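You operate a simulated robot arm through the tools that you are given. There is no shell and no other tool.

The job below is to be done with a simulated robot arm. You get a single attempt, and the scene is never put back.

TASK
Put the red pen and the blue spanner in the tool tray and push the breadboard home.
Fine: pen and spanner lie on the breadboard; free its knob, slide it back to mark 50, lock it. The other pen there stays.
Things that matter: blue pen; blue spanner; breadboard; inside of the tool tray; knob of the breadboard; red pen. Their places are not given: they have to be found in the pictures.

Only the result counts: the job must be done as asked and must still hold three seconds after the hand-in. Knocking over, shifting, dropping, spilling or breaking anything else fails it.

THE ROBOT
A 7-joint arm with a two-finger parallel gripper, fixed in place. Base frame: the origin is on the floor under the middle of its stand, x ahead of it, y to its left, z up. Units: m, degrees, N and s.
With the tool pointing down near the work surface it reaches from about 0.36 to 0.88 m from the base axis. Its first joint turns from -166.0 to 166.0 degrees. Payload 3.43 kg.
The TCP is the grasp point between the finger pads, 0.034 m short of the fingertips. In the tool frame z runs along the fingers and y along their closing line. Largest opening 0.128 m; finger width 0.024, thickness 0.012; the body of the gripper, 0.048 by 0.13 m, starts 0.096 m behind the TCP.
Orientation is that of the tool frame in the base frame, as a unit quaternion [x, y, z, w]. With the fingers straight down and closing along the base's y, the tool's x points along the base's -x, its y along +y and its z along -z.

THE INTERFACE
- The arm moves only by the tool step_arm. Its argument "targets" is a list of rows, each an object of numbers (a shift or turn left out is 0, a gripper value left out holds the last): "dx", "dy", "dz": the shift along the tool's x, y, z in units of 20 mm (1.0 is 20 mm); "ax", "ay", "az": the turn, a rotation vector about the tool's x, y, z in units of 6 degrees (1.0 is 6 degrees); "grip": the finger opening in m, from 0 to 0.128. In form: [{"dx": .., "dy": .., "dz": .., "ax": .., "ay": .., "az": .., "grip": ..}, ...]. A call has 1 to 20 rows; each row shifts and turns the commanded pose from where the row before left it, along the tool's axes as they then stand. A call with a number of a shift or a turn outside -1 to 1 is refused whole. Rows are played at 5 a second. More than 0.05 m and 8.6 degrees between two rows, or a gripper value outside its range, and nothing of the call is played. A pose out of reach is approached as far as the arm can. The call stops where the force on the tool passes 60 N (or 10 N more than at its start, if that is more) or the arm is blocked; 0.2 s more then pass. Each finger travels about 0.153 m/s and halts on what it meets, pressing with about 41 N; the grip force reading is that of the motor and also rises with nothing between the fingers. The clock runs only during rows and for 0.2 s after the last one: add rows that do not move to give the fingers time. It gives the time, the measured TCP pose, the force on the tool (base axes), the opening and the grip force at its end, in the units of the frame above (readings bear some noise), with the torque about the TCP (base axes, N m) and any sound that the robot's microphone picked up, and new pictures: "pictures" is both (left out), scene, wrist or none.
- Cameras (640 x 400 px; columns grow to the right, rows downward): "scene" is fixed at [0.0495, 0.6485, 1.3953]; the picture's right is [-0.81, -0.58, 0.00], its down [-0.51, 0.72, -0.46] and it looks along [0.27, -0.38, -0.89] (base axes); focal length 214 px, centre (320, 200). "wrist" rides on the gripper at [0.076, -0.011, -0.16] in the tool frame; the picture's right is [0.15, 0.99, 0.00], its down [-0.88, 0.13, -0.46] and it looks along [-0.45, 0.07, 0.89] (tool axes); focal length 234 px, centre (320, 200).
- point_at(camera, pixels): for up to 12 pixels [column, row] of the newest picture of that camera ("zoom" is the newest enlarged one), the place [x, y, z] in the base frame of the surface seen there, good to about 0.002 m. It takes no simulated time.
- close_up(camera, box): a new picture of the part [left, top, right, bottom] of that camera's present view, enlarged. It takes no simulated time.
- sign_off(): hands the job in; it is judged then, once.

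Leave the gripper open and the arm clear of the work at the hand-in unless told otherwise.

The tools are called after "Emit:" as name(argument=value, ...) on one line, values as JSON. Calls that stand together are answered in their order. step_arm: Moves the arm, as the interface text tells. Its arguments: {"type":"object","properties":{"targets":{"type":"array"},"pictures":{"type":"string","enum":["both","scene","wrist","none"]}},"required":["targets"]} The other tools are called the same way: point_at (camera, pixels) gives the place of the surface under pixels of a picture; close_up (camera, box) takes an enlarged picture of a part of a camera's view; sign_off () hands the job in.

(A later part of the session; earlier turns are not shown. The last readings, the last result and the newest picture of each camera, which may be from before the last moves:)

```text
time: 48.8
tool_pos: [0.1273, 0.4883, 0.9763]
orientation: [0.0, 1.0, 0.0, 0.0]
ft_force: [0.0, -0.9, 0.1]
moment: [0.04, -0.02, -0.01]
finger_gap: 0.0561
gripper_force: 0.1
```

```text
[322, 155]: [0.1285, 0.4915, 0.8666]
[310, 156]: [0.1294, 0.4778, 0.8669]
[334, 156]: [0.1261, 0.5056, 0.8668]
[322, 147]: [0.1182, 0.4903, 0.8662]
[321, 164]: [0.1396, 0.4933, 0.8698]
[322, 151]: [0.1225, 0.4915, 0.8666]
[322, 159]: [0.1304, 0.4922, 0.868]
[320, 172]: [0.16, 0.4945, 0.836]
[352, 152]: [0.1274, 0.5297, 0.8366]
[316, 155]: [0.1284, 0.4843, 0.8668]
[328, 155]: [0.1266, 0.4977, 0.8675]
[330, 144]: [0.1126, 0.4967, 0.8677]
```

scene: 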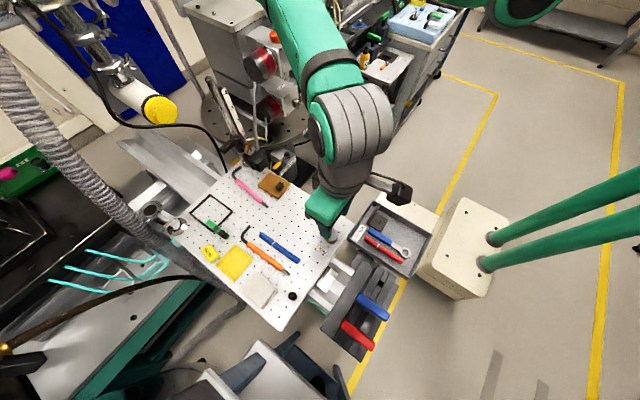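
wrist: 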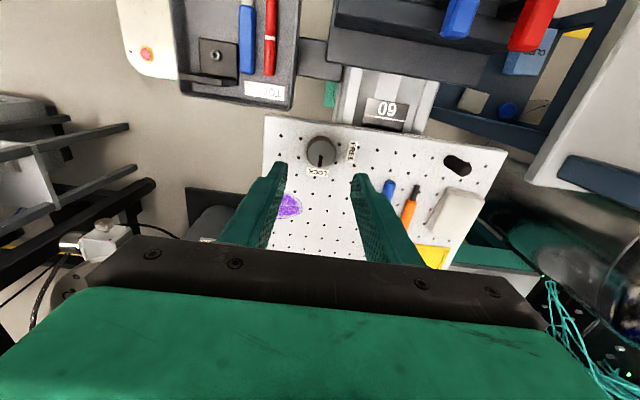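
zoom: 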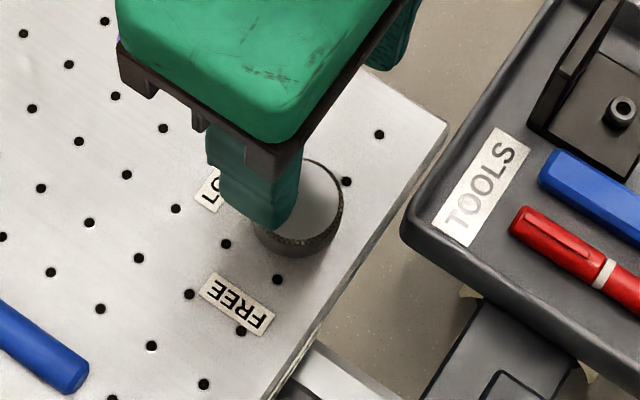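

Knob centre is (0.1275, 0.491), radius ≈18 mm, top z 0.867; LOCK lies toward +x and FREE toward +y, a quarter turn counter-clockwise from above. I'll centre over it and pre-turn the hand 45° clockwise so the quarter turn is symmetrical.

Emit:
step_arm(targets=[{"dy": 0.135}, {"az": 0.94}, {"az": 0.94}, {"az": 0.94}, {"az": 0.94}, {"az": 0.94}, {"az": 0.94}, {"az": 0.94}, {"az": 0.92}, {}, {}], pictures="both")

Emit:
close_up(camera="wrist", box=[230, 80, 410, 240])

```text
time: 51.2
tool_pos: [0.1259, 0.4905, 0.9755]
orientation: [0.383, 0.924, -0.001, 0.0]
ft_force: [-0.3, 0.1, -0.2]
moment: [0.01, -0.01, 0.0]
finger_gap: 0.056
gripper_force: 0.0
```

scene: 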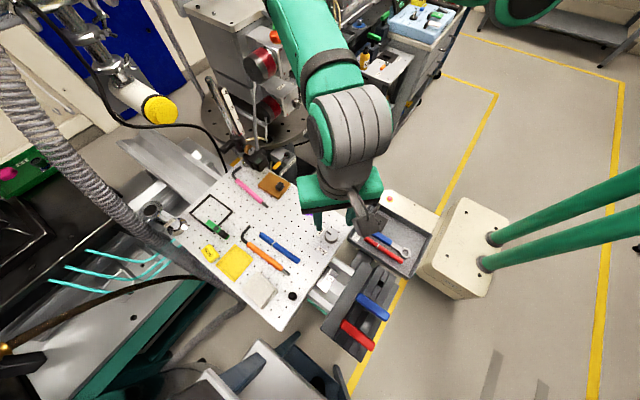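
wrist: 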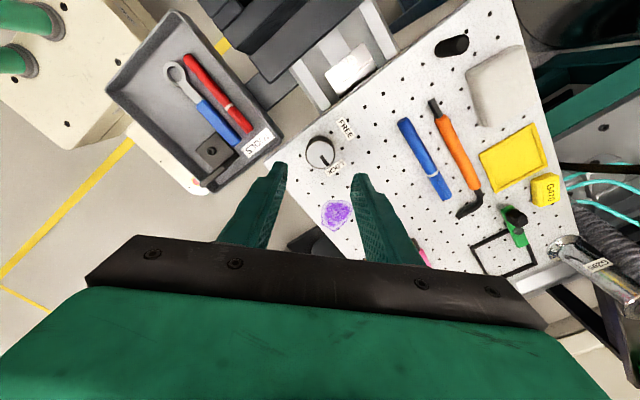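

```text
2.50 times, centred on (320, 160) of wrist
```

zoom: 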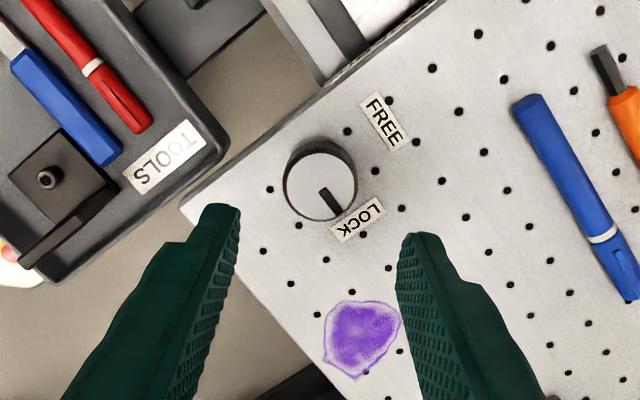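

The hand is centred and turned 45°. I'll lower 0.1 m so the finger pads straddle the knob.

Emit:
step_arm(targets=[{"dz": 0.8}, {"dz": 0.9}, {"dz": 0.9}, {"dz": 0.9}, {"dz": 0.9}, {"dz": 0.58}, {}, {}], pictures="both")

Emit:
close_up(camera="wrist", box=[230, 80, 410, 240])

Emit:
close_up(camera="scene", box=[295, 205, 375, 265])

```text
time: 53.0
tool_pos: [0.1254, 0.4907, 0.8765]
orientation: [0.383, 0.924, 0.0, -0.001]
ft_force: [0.3, 0.3, 0.3]
moment: [-0.01, 0.0, -0.01]
finger_gap: 0.0561
gripper_force: 0.0
```

scene: 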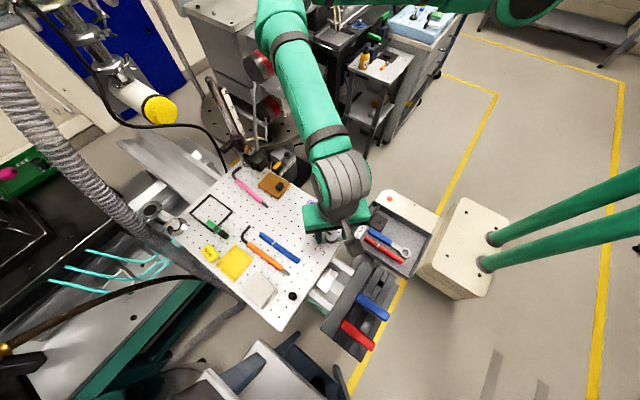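
wrist: 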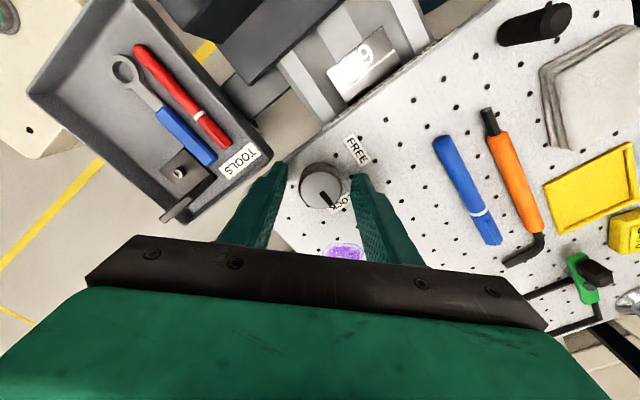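

```text
2.50 times, centred on (320, 160) of wrist
```

zoom: 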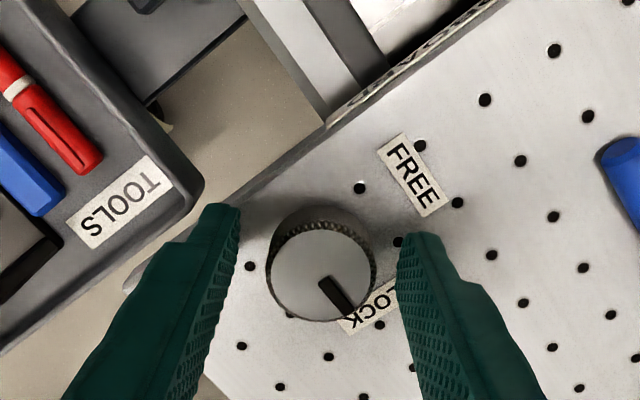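

```text
6.67 times, centred on (335, 235) of scene
```

zoom: 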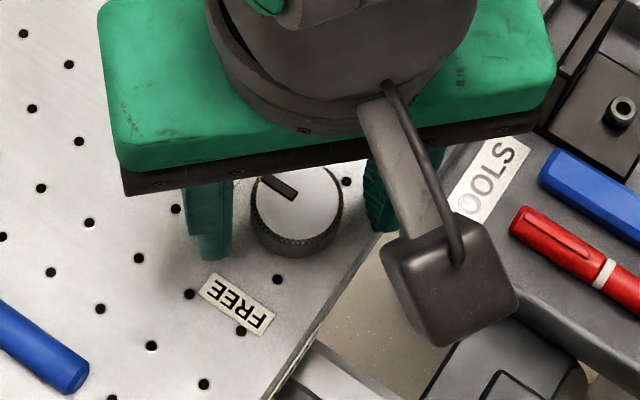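

The knob is centred between the fingers. I'll close on it gently.

Emit:
step_arm(targets=[{"grip": 0.045}, {"grip": 0.038}, {"grip": 0.034}, {"grip": 0.03}, {"grip": 0.03}], pictures="wrist")

```text
time: 54.2
tool_pos: [0.1258, 0.4904, 0.878]
orientation: [0.382, 0.924, 0.0, 0.0]
ft_force: [2.7, 6.0, -2.1]
moment: [0.09, -0.21, 0.0]
finger_gap: 0.0353
gripper_force: 44.7
```

wrist: 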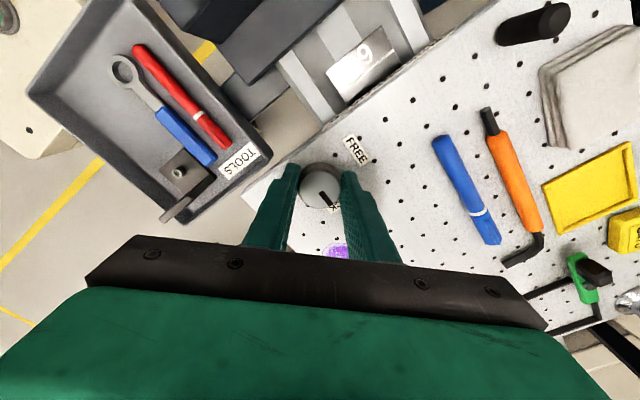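

Gripped at 35 mm, with a small side force (6 N toward tool +y) from a 1 mm offset. I'll ease the hand by 1 mm that way, then start turning counter-clockwise by 30° to see how it responds.

Emit:
step_arm(targets=[{"dy": 0.05, "grip": 0.03}, {}, {"az": -0.5}, {"az": -1}, {"az": -1}, {"az": -1}, {"az": -1}, {"az": -0.5}], pictures="both")

Emit:
close_up(camera="wrist", box=[230, 80, 410, 240])

```text
time: 56.0
tool_pos: [0.1268, 0.4906, 0.8763]
orientation: [0.13, 0.992, -0.001, 0.001]
ft_force: [-3.2, -14.7, 3.0]
moment: [-0.29, 0.04, -0.02]
finger_gap: 0.0352
gripper_force: 45.0
```

scene: 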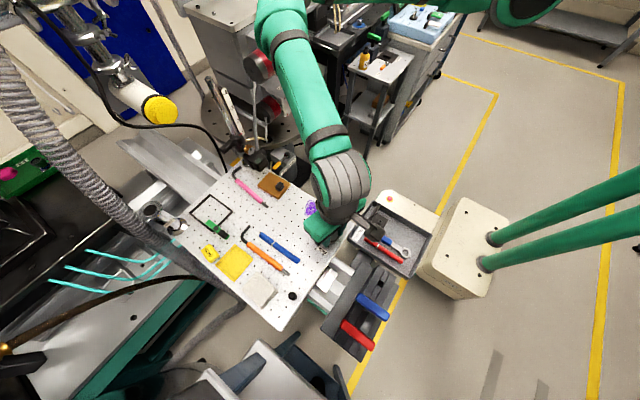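
wrist: 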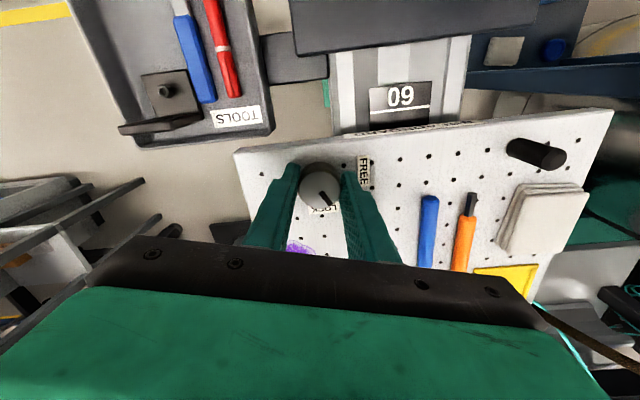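

```text
2.50 times, centred on (320, 160) of wrist
```

zoom: 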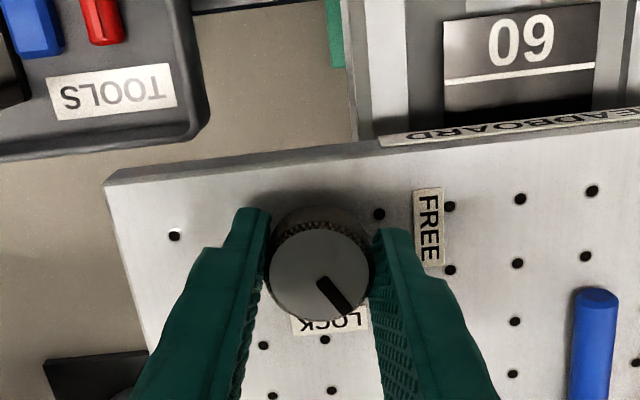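

The knob turned 30° with the hand. A side force of −15 N in y shows a small offset, so I'll ease 1 mm toward −y and read the force.

Emit:
step_arm(targets=[{"dx": -0.013, "dy": -0.048}, {}], pictures="none")

```text
time: 56.6
tool_pos: [0.1278, 0.4907, 0.8764]
orientation: [0.131, 0.991, 0.001, 0.0]
ft_force: [-3.3, -9.4, -6.3]
moment: [-0.11, 0.25, -0.01]
finger_gap: 0.0353
gripper_force: 45.4
```

The force drops about 5 N per mm. I'll ease another 1.5 mm in −y, then turn 30° more.

Emit:
step_arm(targets=[{"dx": -0.02, "dy": -0.072}, {}, {"az": -0.5}, {"az": -1}, {"az": -1}, {"az": -1}, {"az": -1}, {"az": -0.5}], pictures="wrist")

Emit:
close_up(camera="wrist", box=[230, 80, 410, 240])

```text
time: 58.4
tool_pos: [0.1267, 0.4897, 0.876]
orientation: [-0.132, 0.991, 0.0, 0.0]
ft_force: [4.3, 10.6, -3.1]
moment: [-0.17, 0.91, 0.01]
finger_gap: 0.0354
gripper_force: 45.2
```

wrist: 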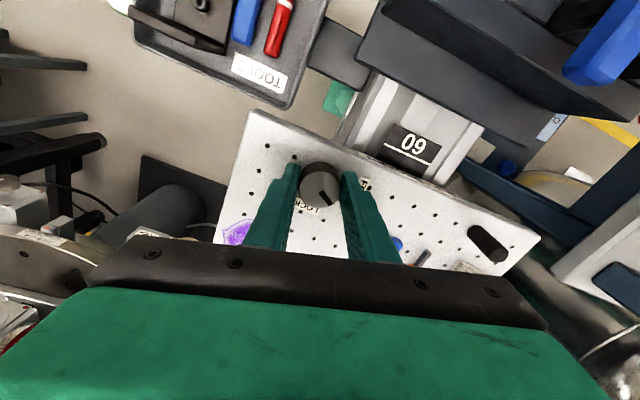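

```text
2.50 times, centred on (320, 160) of wrist
```

zoom: 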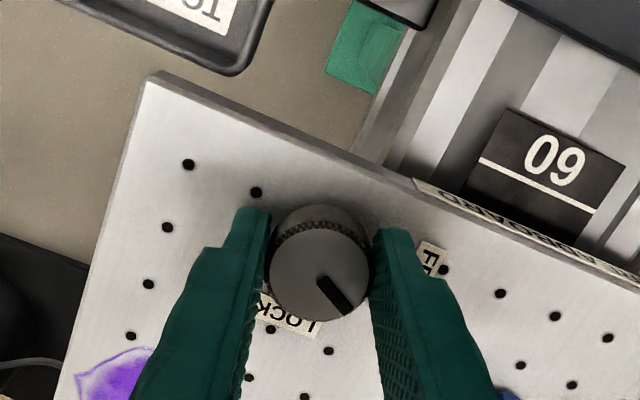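

60° turned; the pointer follows the hand. I'll ease 1 mm back and turn the last 30° to FREE.

Emit:
step_arm(targets=[{"dy": 0.05}, {"az": -0.5}, {"az": -1}, {"az": -1}, {"az": -1}, {"az": -1}, {"az": -0.5}, {}], pictures="both")

Emit:
close_up(camera="wrist", box=[230, 80, 410, 240])

Emit:
close_up(camera="scene", box=[295, 205, 375, 265])

```text
time: 60.2
tool_pos: [0.1269, 0.4888, 0.8767]
orientation: [-0.382, 0.924, -0.001, 0.0]
ft_force: [4.1, -15.1, 11.4]
moment: [-0.31, -0.1, -0.66]
finger_gap: 0.035
gripper_force: 44.9
```

scene: 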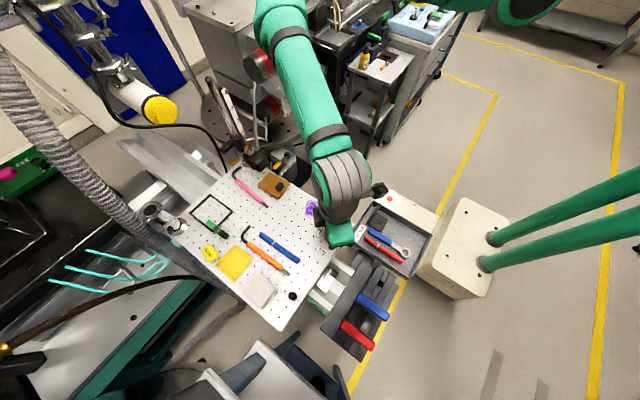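
wrist: 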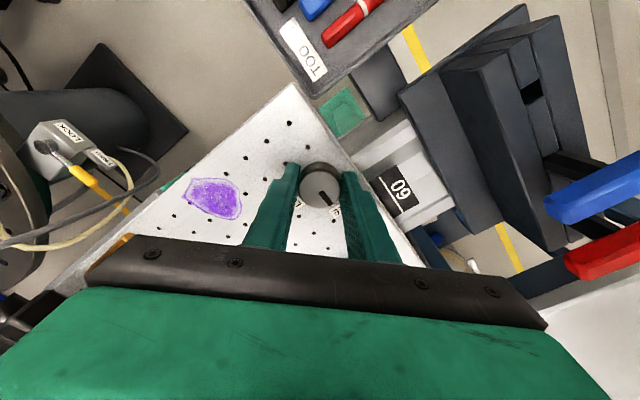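

```text
2.50 times, centred on (320, 160) of wrist
```

zoom: 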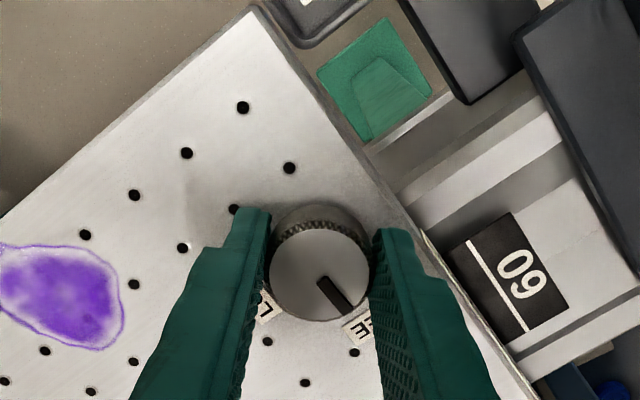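

```text
6.67 times, centred on (335, 235) of scene
```

zoom: 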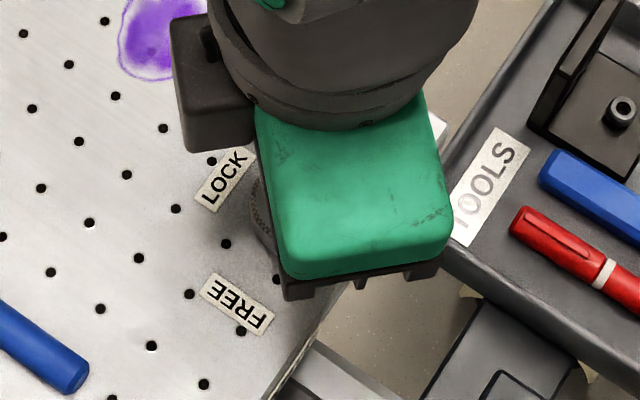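

The pointer now faces FREE and a 0.66 N·m torque shows it reached its end. Keeping hold of the knob, I'll ease the side force and try sliding the board 10 mm toward +x.

Emit:
step_arm(targets=[{"dx": 0.05, "dy": -0.085, "az": 0.1}, {}, {"dx": -0.07, "dy": -0.07}, {"dx": -0.07, "dy": -0.07}, {"dx": -0.07, "dy": -0.07}, {"dx": -0.07, "dy": -0.07}, {"dx": -0.07, "dy": -0.07}, {}], pictures="both")

Emit:
close_up(camera="wrist", box=[280, 100, 460, 260])

```text
time: 62.0
tool_pos: [0.1364, 0.4882, 0.8765]
orientation: [-0.378, 0.926, 0.0, 0.0]
ft_force: [-2.8, 12.0, -7.1]
moment: [0.31, 0.16, -0.09]
finger_gap: 0.0352
gripper_force: 45.1
```

scene: 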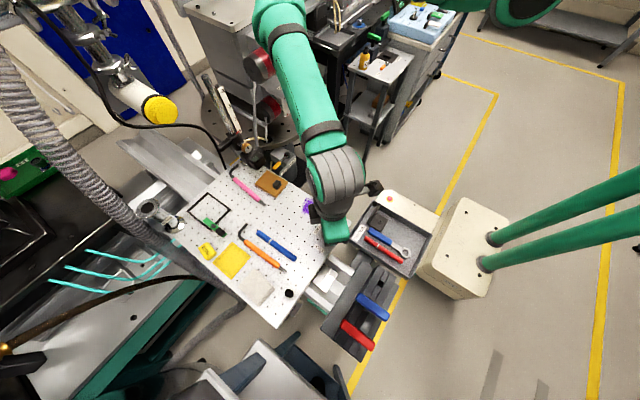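
wrist: 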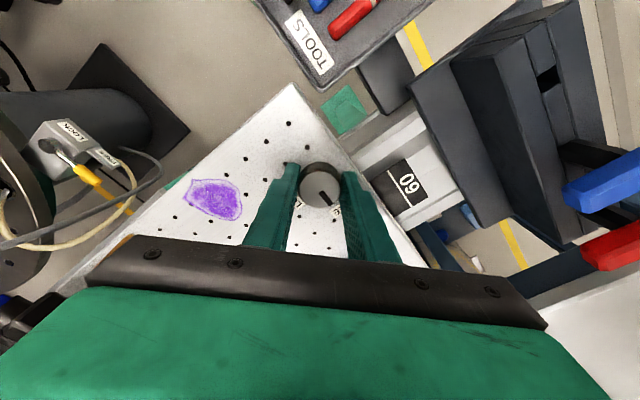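

```text
2.50 times, centred on (370, 180) of wrist
```

zoom: 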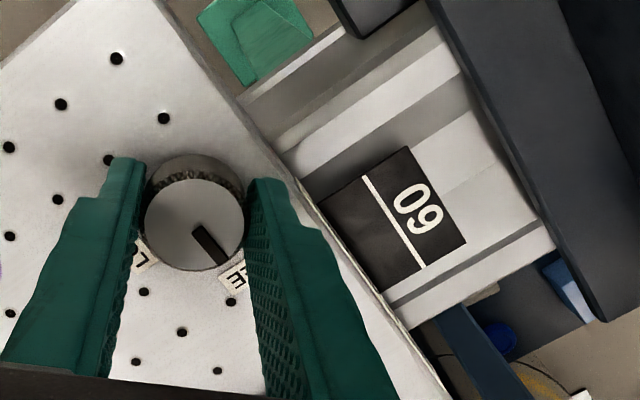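

The board slid 10 mm with the hand, with only about 3 N along x. Before going on, I'll check whether the post and the G205 fitting moved along with the board or stand fixed.

Emit:
close_up(camera="scene", box=[130, 60, 300, 240])

Emit:
point_at(camera="scene", pixels=[[210, 82], [206, 78], [208, 80], [220, 104], [230, 125], [252, 160], [255, 165], [150, 205], [155, 212], [170, 224], [272, 185], [325, 255]])

```text
2.22 times, centred on (215, 150) of scene
```

zoom: 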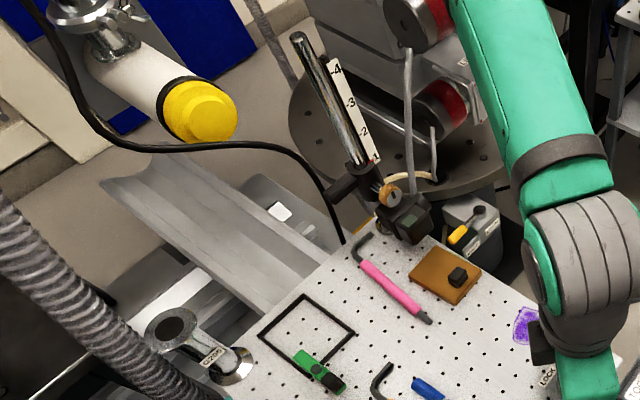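

```text
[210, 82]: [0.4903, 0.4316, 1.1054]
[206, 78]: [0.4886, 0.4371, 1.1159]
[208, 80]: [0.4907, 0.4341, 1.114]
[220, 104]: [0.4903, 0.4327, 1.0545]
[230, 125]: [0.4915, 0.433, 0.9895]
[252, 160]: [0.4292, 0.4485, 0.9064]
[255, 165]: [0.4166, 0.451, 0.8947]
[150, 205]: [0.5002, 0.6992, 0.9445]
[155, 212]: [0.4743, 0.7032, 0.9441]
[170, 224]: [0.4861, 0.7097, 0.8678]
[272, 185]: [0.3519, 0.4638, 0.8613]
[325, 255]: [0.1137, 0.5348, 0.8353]
```

Post and fitting ride on the board. I'll check what lies ahead of the board on the +x side (the black cable, the yellow-capped tube, the channel).

Emit:
point_at(camera="scene", pixels=[[180, 123.5], [200, 125], [212, 138], [219, 150], [225, 167], [160, 110], [170, 105], [190, 175], [150, 140], [222, 157], [205, 127], [165, 123]])

Emit:
close_up(camera="scene", box=[170, 110, 250, 190])

```text
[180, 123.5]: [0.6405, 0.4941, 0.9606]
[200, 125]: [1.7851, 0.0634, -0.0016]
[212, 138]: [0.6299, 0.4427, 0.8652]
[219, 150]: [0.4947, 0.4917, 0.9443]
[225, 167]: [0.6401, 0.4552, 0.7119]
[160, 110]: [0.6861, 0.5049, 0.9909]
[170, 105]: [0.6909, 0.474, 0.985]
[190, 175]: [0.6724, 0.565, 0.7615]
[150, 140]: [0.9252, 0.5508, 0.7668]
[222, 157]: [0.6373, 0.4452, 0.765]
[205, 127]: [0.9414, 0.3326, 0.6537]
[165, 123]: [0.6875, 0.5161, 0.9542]
```

```text
5.00 times, centred on (210, 150) of scene
```

zoom: 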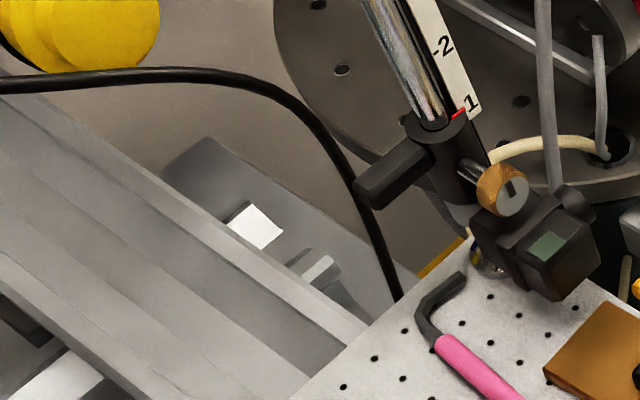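

The black cable hangs at x≈0.635, and the yellow-capped tube is at x≈0.69, so there's room for about 0.1 m of travel. I'll slide 20 mm more, slowly, and look for the next mark.

Emit:
step_arm(targets=[{"dx": -0.035, "dy": 0.035}, {"dx": -0.1, "dy": -0.1}, {"dx": -0.15, "dy": -0.15}, {"dx": -0.15, "dy": -0.15}, {"dx": -0.15, "dy": -0.15}, {"dx": -0.1, "dy": -0.1}, {"dx": -0.06, "dy": -0.06}, {}], pictures="both")

Emit:
close_up(camera="wrist", box=[300, 100, 480, 260])

Emit:
close_up(camera="scene", box=[300, 230, 360, 290])

```text
time: 63.8
tool_pos: [0.1557, 0.4893, 0.8775]
orientation: [-0.378, 0.926, 0.0, 0.0]
ft_force: [-4.2, 4.1, -6.3]
moment: [-0.05, 0.54, -0.17]
finger_gap: 0.0351
gripper_force: 45.3
```

scene: 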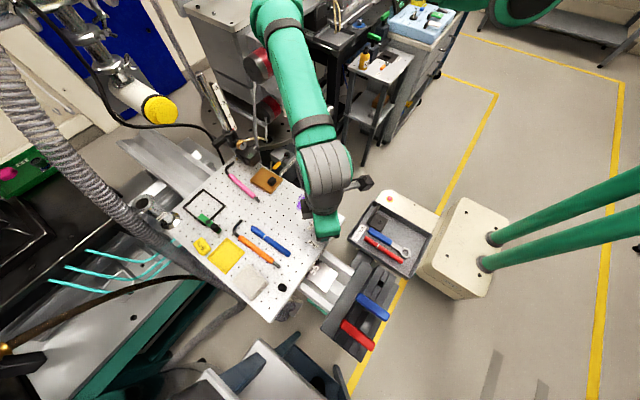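
wrist: 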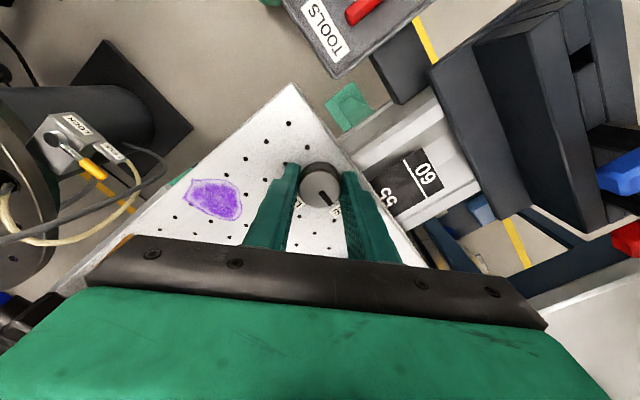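

```text
2.50 times, centred on (390, 180) of wrist
```

zoom: 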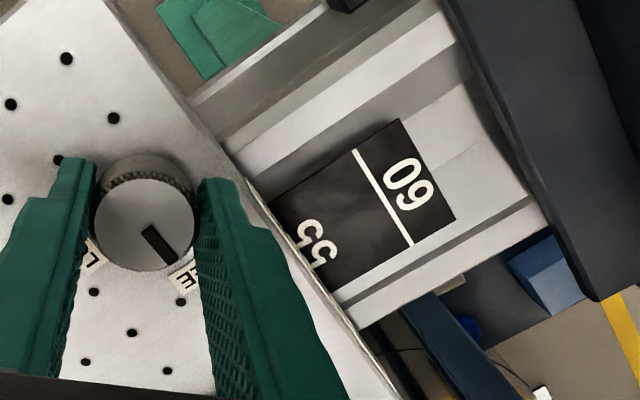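

```text
6.67 times, centred on (330, 260) of scene
```

zoom: 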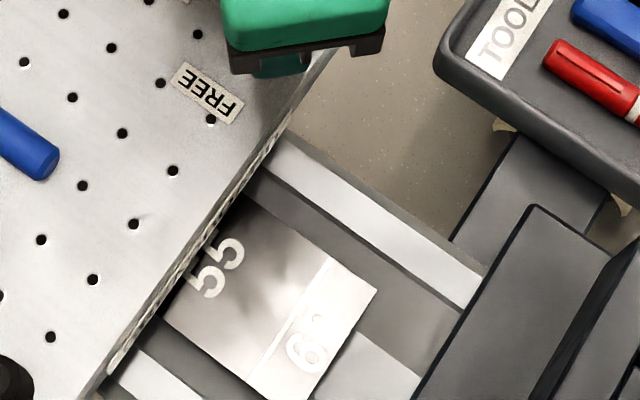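

A "55" mark has come into view beyond 60, so 50 lies further in the same direction. I'll measure the 60 line, the 55 text and the board edge.

Emit:
point_at(camera="zoom", pixels=[[217, 265], [304, 348], [285, 322], [325, 265], [195, 285], [230, 245], [150, 320], [270, 150], [110, 370], [200, 235], [262, 352], [175, 310]])

Emit:
point_at(camera="wrist", pixels=[[405, 163], [415, 180], [425, 195], [387, 192], [380, 197], [393, 190], [375, 185], [385, 210], [360, 165], [425, 172], [390, 215], [368, 175]])

```text
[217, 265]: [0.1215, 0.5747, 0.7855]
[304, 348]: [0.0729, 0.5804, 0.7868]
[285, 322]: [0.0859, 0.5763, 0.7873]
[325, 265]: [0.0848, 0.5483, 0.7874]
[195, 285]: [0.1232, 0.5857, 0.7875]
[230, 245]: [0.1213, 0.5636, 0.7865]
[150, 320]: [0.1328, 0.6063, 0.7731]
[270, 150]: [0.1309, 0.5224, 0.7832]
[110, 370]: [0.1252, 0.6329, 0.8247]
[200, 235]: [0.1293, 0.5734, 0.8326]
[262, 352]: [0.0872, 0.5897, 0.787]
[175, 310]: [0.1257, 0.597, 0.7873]
```

```text
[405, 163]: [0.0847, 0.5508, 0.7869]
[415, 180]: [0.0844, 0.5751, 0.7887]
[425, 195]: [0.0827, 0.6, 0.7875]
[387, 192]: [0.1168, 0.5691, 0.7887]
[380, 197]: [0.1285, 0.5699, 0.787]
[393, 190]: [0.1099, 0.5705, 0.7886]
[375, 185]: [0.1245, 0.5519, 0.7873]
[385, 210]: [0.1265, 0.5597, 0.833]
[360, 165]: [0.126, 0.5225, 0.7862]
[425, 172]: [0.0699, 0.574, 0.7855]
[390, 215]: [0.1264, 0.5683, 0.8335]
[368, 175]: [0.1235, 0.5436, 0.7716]
```

The 60 line is at x≈0.0845 and the 55 text sits ~48.6 mm further, so the 50 line should be near x≈0.184; the board's edge is now at ≈0.128. Let me check the board's far edge against the cable and channel before sliding on.

Emit:
close_up(camera="scene", box=[130, 130, 260, 250])

Emit:
point_at(camera="zoom", pixels=[[330, 200], [300, 225], [360, 170], [270, 255], [250, 275], [320, 195], [345, 165], [200, 300], [400, 150], [310, 100], [335, 140], [180, 330]])

```text
3.33 times, centred on (195, 190) of scene
```

zoom: 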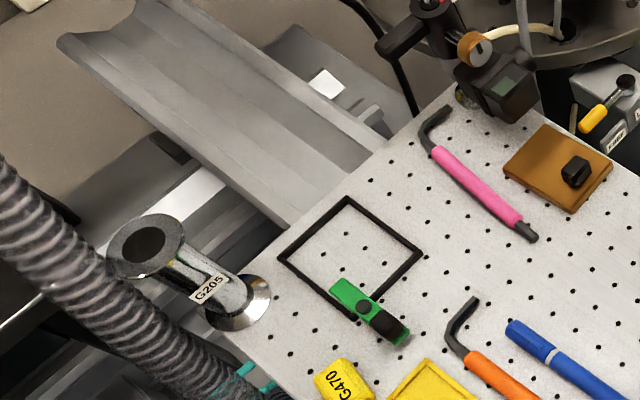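

```text
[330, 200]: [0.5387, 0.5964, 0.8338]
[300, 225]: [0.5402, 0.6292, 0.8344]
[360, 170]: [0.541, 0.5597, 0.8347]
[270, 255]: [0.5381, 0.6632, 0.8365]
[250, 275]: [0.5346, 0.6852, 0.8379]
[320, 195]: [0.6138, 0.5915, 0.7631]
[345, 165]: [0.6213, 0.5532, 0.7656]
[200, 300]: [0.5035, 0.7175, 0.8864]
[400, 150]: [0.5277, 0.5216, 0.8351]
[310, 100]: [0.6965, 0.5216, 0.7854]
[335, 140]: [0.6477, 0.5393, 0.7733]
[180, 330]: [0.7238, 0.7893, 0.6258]
```

The far edge is at x≈0.54 and would reach ≈0.598, short of the cable at 0.63. I'll also check the corrugated hose near the G205 fitting, and the clamp lever versus the cable.

Emit:
point_at(camera="zoom", pixels=[[30, 230], [60, 260], [90, 290], [130, 320], [165, 345], [200, 375], [145, 240], [110, 240], [170, 220], [395, 45], [380, 50], [405, 80]])

```text
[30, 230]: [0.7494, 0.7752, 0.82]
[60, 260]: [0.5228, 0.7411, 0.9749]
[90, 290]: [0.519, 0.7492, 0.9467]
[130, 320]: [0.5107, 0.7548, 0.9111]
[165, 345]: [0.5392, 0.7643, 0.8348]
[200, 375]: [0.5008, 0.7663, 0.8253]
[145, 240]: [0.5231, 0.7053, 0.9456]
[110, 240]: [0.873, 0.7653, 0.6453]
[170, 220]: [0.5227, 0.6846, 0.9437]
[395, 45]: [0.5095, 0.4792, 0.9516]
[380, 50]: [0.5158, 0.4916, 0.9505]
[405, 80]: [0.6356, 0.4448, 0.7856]
```

The hose runs close by the G205 fitting on the +y side. I'll look at that spot closely and sample the hose's course to be sure the fitting passes it.

Emit:
close_up(camera="scene", box=[130, 195, 200, 250])

Emit:
point_at(camera="scene", pixels=[[20, 100], [50, 140], [80, 175], [100, 197], [110, 206], [117, 208], [124, 213], [125, 217], [133, 219], [140, 227], [148, 233], [130, 212]])

```text
7.27 times, centred on (165, 222) of scene
```

zoom: 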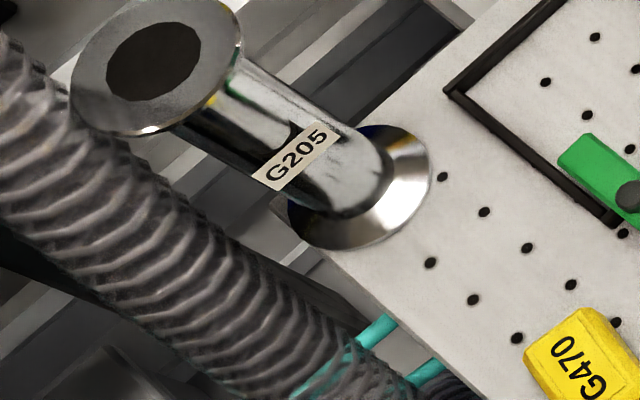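

```text
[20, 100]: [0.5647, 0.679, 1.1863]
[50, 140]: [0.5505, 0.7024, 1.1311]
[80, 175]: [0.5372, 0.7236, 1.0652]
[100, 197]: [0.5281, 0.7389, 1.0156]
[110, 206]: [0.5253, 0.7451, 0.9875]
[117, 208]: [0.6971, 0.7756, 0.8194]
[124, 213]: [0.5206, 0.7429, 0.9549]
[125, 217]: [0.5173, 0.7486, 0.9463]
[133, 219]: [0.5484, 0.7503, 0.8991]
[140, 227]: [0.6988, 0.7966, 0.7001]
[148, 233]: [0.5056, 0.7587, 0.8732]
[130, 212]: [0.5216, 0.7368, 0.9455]
```

The hose and the fitting's top ring look close together. I'll measure both outlines precisely in this enlargement.

Emit:
point_at(camera="zoom", pixels=[[78, 90], [92, 118], [120, 131], [160, 128], [238, 40], [215, 8], [110, 20], [155, 60], [70, 110], [60, 130], [85, 150], [110, 165]])

Emit:
point_at(camera="zoom", pixels=[[130, 170], [150, 190], [40, 90], [50, 70], [30, 60], [20, 130], [100, 220], [60, 180], [180, 230], [220, 260], [270, 290], [330, 330]])

```text
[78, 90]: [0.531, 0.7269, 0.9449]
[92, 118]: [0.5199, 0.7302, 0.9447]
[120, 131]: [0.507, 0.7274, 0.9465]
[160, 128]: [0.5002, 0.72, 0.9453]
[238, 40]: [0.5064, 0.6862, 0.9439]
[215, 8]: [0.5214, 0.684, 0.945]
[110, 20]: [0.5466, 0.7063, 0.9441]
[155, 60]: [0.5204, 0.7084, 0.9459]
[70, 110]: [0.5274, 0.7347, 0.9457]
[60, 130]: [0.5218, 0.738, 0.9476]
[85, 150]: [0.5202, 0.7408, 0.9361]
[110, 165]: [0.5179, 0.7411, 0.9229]
```

```text
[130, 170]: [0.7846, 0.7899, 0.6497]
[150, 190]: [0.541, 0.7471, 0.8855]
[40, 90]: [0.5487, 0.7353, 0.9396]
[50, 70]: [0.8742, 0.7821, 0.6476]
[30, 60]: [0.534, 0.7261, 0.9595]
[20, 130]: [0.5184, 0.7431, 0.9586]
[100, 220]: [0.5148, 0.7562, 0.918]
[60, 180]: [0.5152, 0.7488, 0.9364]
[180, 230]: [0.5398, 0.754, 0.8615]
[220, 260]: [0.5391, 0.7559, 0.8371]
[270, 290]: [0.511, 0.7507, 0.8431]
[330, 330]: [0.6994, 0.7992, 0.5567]
```

Ring's outermost edge is at y≈0.731 and the hose's nearest surface at that height is y≈0.734, so it passes with a small gap. I'll slide slowly, 20 mm in small steps, and check the fitting afterward.

Emit:
step_arm(targets=[{"dx": -0.07, "dy": -0.07}, {"dx": -0.09, "dy": -0.09}, {"dx": -0.09, "dy": -0.09}, {"dx": -0.09, "dy": -0.09}, {"dx": -0.09, "dy": -0.09}, {"dx": -0.09, "dy": -0.09}, {"dx": -0.09, "dy": -0.09}, {"dx": -0.07, "dy": -0.07}, {"dx": -0.04, "dy": -0.04}, {}], pictures="both")

Emit:
close_up(camera="wrist", box=[300, 100, 480, 260])

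Emit:
close_up(camera="scene", box=[125, 185, 205, 250])

```text
time: 66.0
tool_pos: [0.1768, 0.49, 0.8765]
orientation: [-0.378, 0.926, 0.0, -0.001]
ft_force: [-4.4, 9.6, -10.0]
moment: [0.08, 0.23, -0.23]
finger_gap: 0.0354
gripper_force: 45.7
```

scene: 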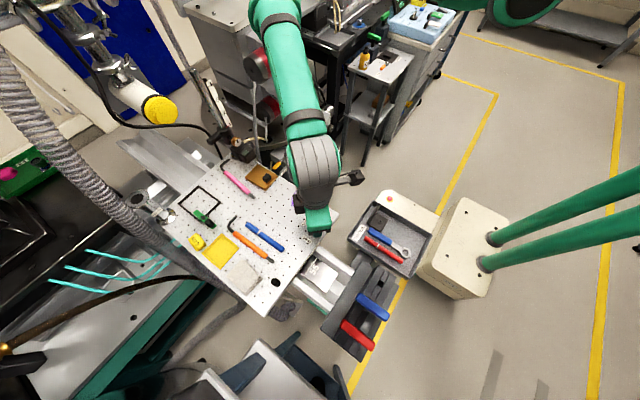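
wrist: 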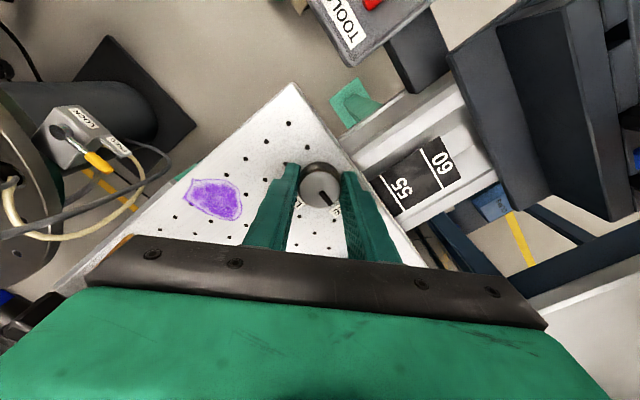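

```text
2.50 times, centred on (390, 180) of wrist
```

zoom: 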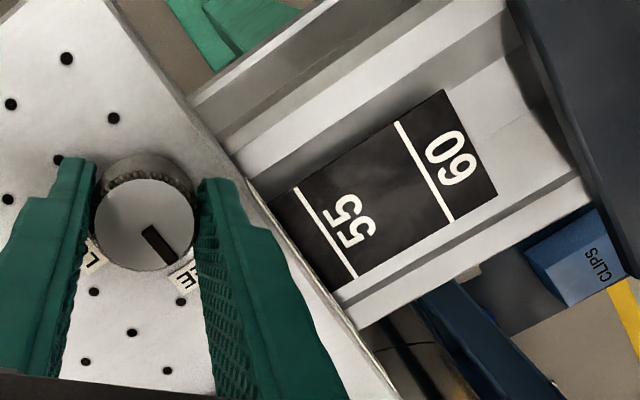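

```text
6.15 times, centred on (165, 218) of scene
```

zoom: 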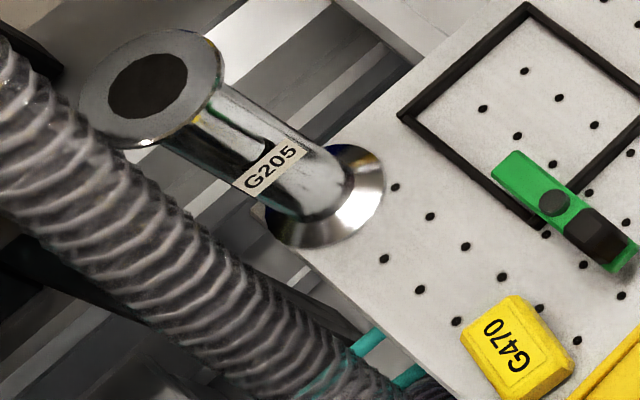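

The 55 line is now visible, and the fitting still stands in place. I'll measure both lines and the board edge.

Emit:
point_at(camera="zoom", pixels=[[320, 200]])

Emit:
point_at(camera="wrist", pixels=[[392, 194], [386, 184], [400, 205], [432, 168], [424, 152], [439, 180], [372, 185], [385, 205], [365, 172], [405, 186], [447, 160], [380, 187]])

Emit:
close_up(camera="scene", box=[280, 235, 350, 300])

```text
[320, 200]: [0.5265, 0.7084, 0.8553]
```

```text
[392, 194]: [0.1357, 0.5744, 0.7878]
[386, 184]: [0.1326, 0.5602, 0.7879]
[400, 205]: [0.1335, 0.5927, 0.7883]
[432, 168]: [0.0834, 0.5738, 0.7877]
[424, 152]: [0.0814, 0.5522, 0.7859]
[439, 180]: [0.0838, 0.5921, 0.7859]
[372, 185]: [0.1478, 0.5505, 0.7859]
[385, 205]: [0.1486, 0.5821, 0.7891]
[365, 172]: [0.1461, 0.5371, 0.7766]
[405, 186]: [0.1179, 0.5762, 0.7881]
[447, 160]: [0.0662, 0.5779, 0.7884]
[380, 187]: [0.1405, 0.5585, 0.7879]
```

```text
6.15 times, centred on (315, 268) of scene
```

zoom: 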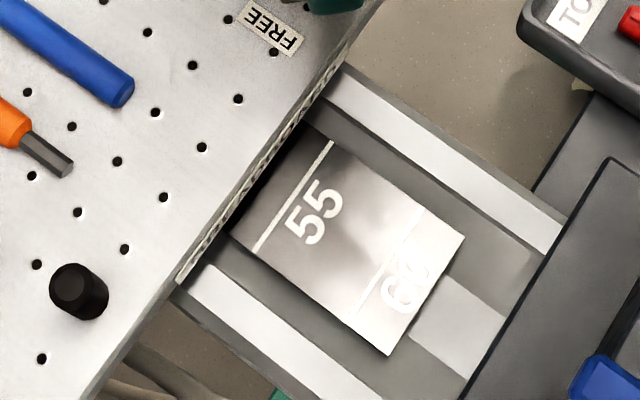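

The lines are 50 mm apart (60 at 0.0835, 55 at 0.1338), so 50 is at x≈0.1838 and the edge is now at ≈0.148. I'll slide a further 30 mm slowly.

Emit:
step_arm(targets=[{"dx": -0.03, "dy": 0.03}, {"dx": -0.08, "dy": -0.08}, {"dx": -0.12, "dy": -0.12}, {"dx": -0.12, "dy": -0.12}, {"dx": -0.12, "dy": -0.12}, {"dx": -0.12, "dy": -0.12}, {"dx": -0.12, "dy": -0.12}, {"dx": -0.12, "dy": -0.12}, {"dx": -0.12, "dy": -0.12}, {"dx": -0.08, "dy": -0.08}, {"dx": -0.04, "dy": -0.04}, {}], pictures="both")

Emit:
close_up(camera="wrist", box=[320, 100, 460, 250])

Emit:
close_up(camera="scene", box=[265, 225, 345, 290])

Emit:
close_up(camera="scene", box=[120, 90, 280, 240])

```text
time: 68.6
tool_pos: [0.2068, 0.4888, 0.8768]
orientation: [-0.378, 0.926, 0.0, 0.0]
ft_force: [-4.3, -6.6, -6.8]
moment: [-0.56, 0.68, -0.25]
finger_gap: 0.035
gripper_force: 45.2
```

scene: 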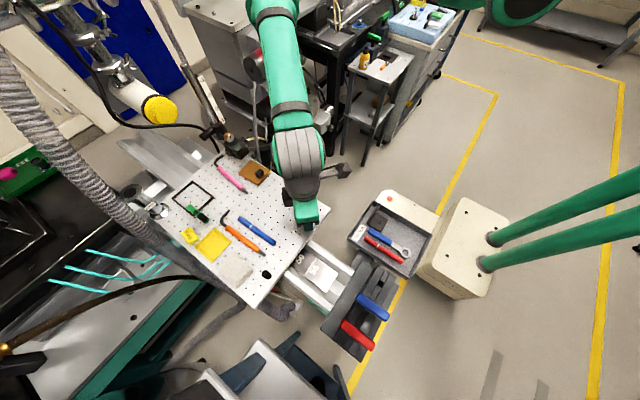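
wrist: 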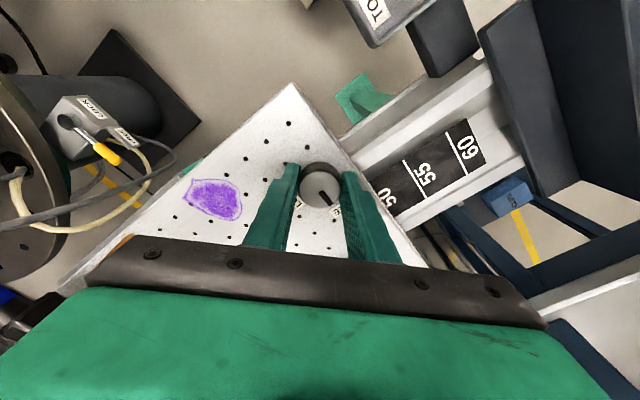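

```text
2.67 times, centred on (390, 175) of wrist
```

zoom: 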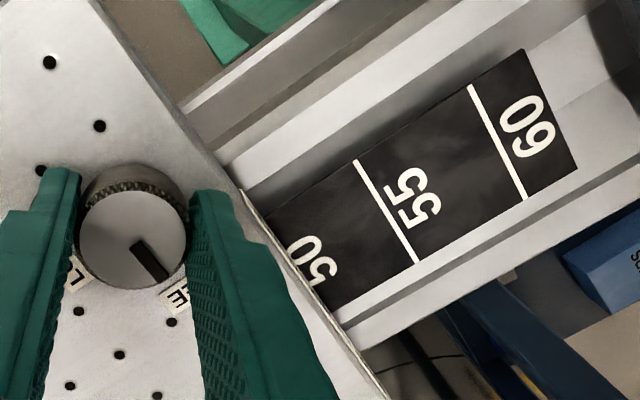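

```text
6.15 times, centred on (305, 258) of scene
```

zoom: 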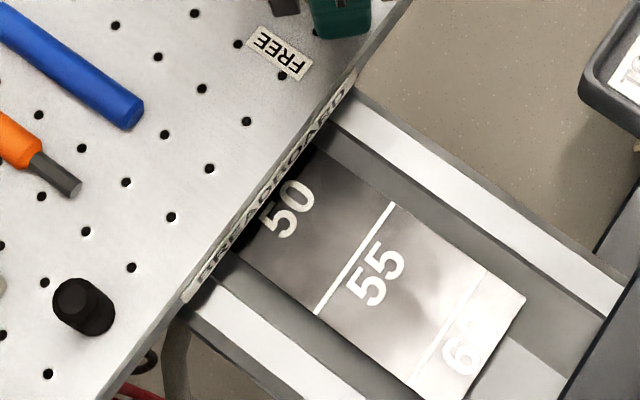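

```text
2.67 times, centred on (200, 165) of scene
```

zoom: 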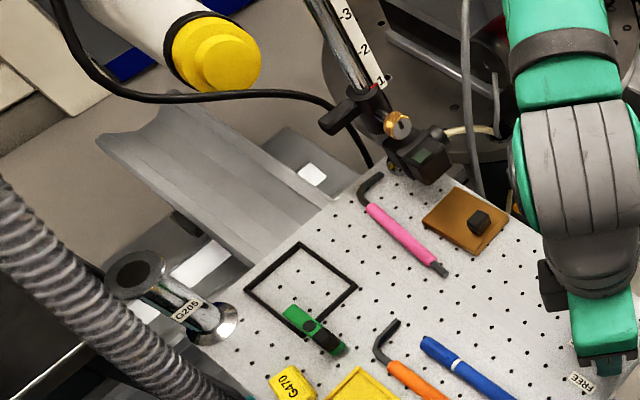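

The "50" text is out, its line still just hidden under the edge. I'll measure the edge and text exactly to compute the last few millimetres.

Emit:
point_at(camera="wrist", pixels=[[385, 202], [412, 180], [412, 190], [404, 166], [448, 165], [440, 150], [454, 180], [420, 200], [360, 165], [350, 155], [395, 185], [390, 200]])

Emit:
point_at(camera="scene", pixels=[[300, 258], [308, 246], [288, 270], [306.5, 240.8], [295, 255.5], [284, 272], [300.5, 250], [291, 261], [312, 263.5], [299, 259.5], [297, 263], [302, 254]])

```text
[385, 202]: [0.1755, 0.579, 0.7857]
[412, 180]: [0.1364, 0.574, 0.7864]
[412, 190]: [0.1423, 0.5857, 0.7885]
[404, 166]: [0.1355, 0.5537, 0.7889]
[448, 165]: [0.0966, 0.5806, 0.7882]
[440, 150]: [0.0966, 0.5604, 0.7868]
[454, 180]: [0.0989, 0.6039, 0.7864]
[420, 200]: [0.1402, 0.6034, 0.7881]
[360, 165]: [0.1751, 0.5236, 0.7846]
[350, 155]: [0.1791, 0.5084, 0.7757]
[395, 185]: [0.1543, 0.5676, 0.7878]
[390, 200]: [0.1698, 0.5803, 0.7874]
```

```text
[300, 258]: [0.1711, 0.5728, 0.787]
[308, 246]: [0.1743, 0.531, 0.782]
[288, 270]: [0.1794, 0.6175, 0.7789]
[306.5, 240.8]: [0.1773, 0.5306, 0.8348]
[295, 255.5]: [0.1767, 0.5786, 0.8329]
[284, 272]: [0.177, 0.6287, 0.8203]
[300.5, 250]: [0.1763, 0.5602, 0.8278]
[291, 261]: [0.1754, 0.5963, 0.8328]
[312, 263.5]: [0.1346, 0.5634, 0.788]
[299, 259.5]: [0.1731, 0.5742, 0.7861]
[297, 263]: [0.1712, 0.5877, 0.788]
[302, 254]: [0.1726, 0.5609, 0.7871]
```

Edge is at x≈0.1768 and line 50 should be ≈0.1837. I'll slide about 7 mm more and then measure the line directly.

Emit:
step_arm(targets=[{"dx": -0.05, "dy": -0.05}, {"dx": -0.08, "dy": -0.08}, {"dx": -0.07, "dy": -0.07}, {"dx": -0.04, "dy": -0.04}, {}, {}], pictures="both")

Emit:
close_up(camera="scene", box=[265, 225, 345, 290])

Emit:
close_up(camera="wrist", box=[340, 140, 430, 230])

```text
time: 70.0
tool_pos: [0.2134, 0.4889, 0.8763]
orientation: [-0.378, 0.926, 0.0, 0.0]
ft_force: [-2.8, -8.2, -3.0]
moment: [-0.65, 0.59, -0.26]
finger_gap: 0.0353
gripper_force: 44.7
```

scene: 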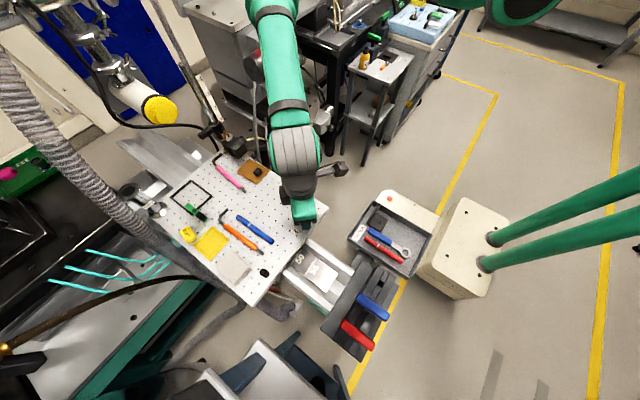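
wrist: 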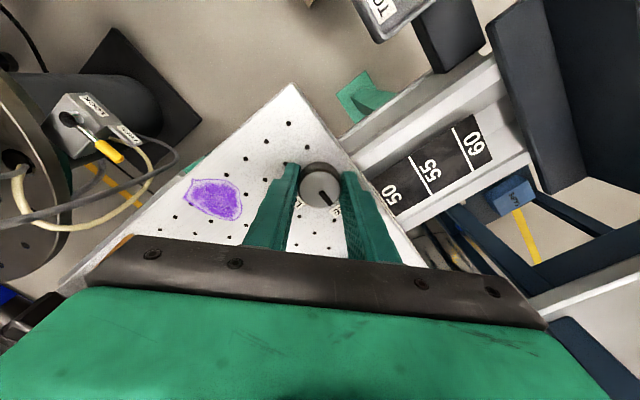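

```text
6.15 times, centred on (305, 258) of scene
```

zoom: 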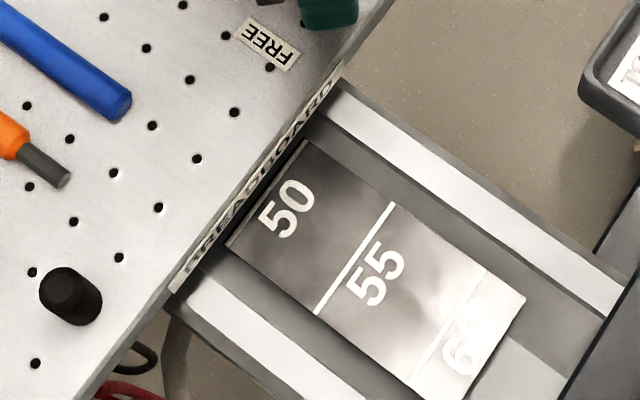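

```text
4.44 times, centred on (385, 185) of wrist
```

zoom: 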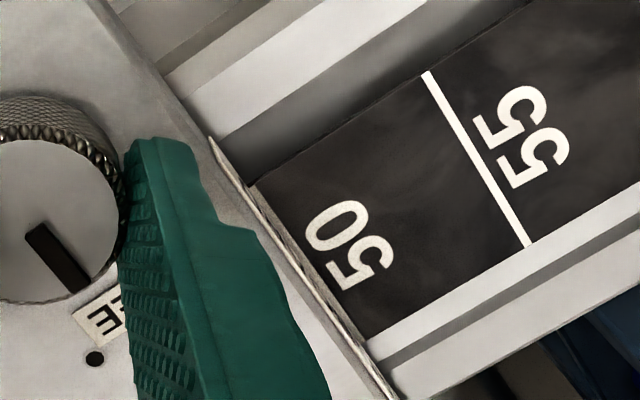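

Let me enlarge the area next to the "50" in both views to find its line.

Emit:
close_up(camera="scene", box=[285, 240, 315, 270])

Emit:
point_at(camera="zoom", pixels=[[320, 200], [250, 200], [280, 150], [200, 260], [300, 120], [260, 180], [240, 215], [230, 200], [270, 140], [210, 240], [180, 270], [350, 60]])

```text
13.33 times, centred on (300, 255) of scene
```

zoom: 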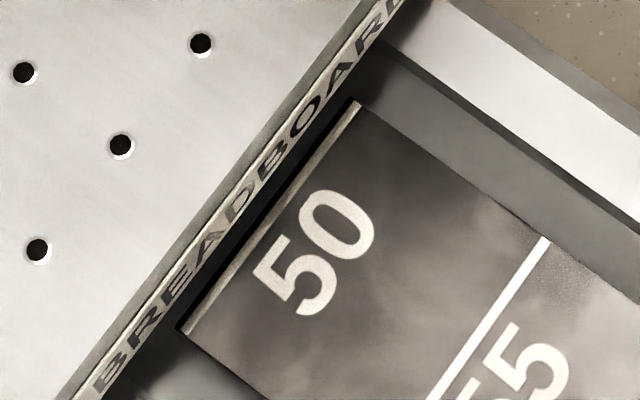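

```text
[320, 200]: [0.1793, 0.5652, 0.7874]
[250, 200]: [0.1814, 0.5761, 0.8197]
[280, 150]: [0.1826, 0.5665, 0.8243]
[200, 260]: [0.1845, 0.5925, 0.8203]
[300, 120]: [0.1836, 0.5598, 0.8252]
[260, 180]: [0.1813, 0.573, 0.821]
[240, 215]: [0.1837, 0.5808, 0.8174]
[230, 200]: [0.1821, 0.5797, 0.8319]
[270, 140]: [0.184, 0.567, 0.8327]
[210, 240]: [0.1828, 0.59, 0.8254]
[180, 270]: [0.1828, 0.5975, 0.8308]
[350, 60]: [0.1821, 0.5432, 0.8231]
```

The 50 line is now visible as the thin light line from zoom (357,105) to (185,328). I'll measure it and the board's edge.

Emit:
point_at(camera="zoom", pixels=[[350, 113], [335, 133], [320, 152], [300, 179], [275, 211], [250, 244], [225, 277], [200, 309], [540, 250], [500, 305], [460, 360], [520, 277]])

Emit:
point_at(camera="zoom", pixels=[[230, 195], [300, 105], [330, 68], [170, 275], [130, 325], [100, 360], [340, 58], [215, 215], [265, 150], [285, 125], [190, 248], [150, 300]])

```text
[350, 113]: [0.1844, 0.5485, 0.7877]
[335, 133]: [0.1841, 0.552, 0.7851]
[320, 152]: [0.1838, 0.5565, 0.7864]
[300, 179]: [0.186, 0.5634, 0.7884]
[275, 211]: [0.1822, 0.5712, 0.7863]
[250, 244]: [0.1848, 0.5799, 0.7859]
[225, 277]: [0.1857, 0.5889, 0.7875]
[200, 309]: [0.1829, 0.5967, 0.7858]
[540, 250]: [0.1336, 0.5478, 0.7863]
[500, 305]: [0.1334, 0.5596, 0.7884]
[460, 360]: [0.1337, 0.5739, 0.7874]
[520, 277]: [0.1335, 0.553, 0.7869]
```

```text
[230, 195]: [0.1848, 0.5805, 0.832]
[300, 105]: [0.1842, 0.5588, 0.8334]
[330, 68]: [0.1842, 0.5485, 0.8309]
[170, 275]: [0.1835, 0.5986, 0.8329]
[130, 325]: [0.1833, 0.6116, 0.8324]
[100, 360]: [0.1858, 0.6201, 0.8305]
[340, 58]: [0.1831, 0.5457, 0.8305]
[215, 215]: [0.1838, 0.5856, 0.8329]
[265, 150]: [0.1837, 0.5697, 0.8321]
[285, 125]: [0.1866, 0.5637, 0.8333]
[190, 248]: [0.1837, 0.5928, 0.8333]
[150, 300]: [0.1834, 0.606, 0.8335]
```

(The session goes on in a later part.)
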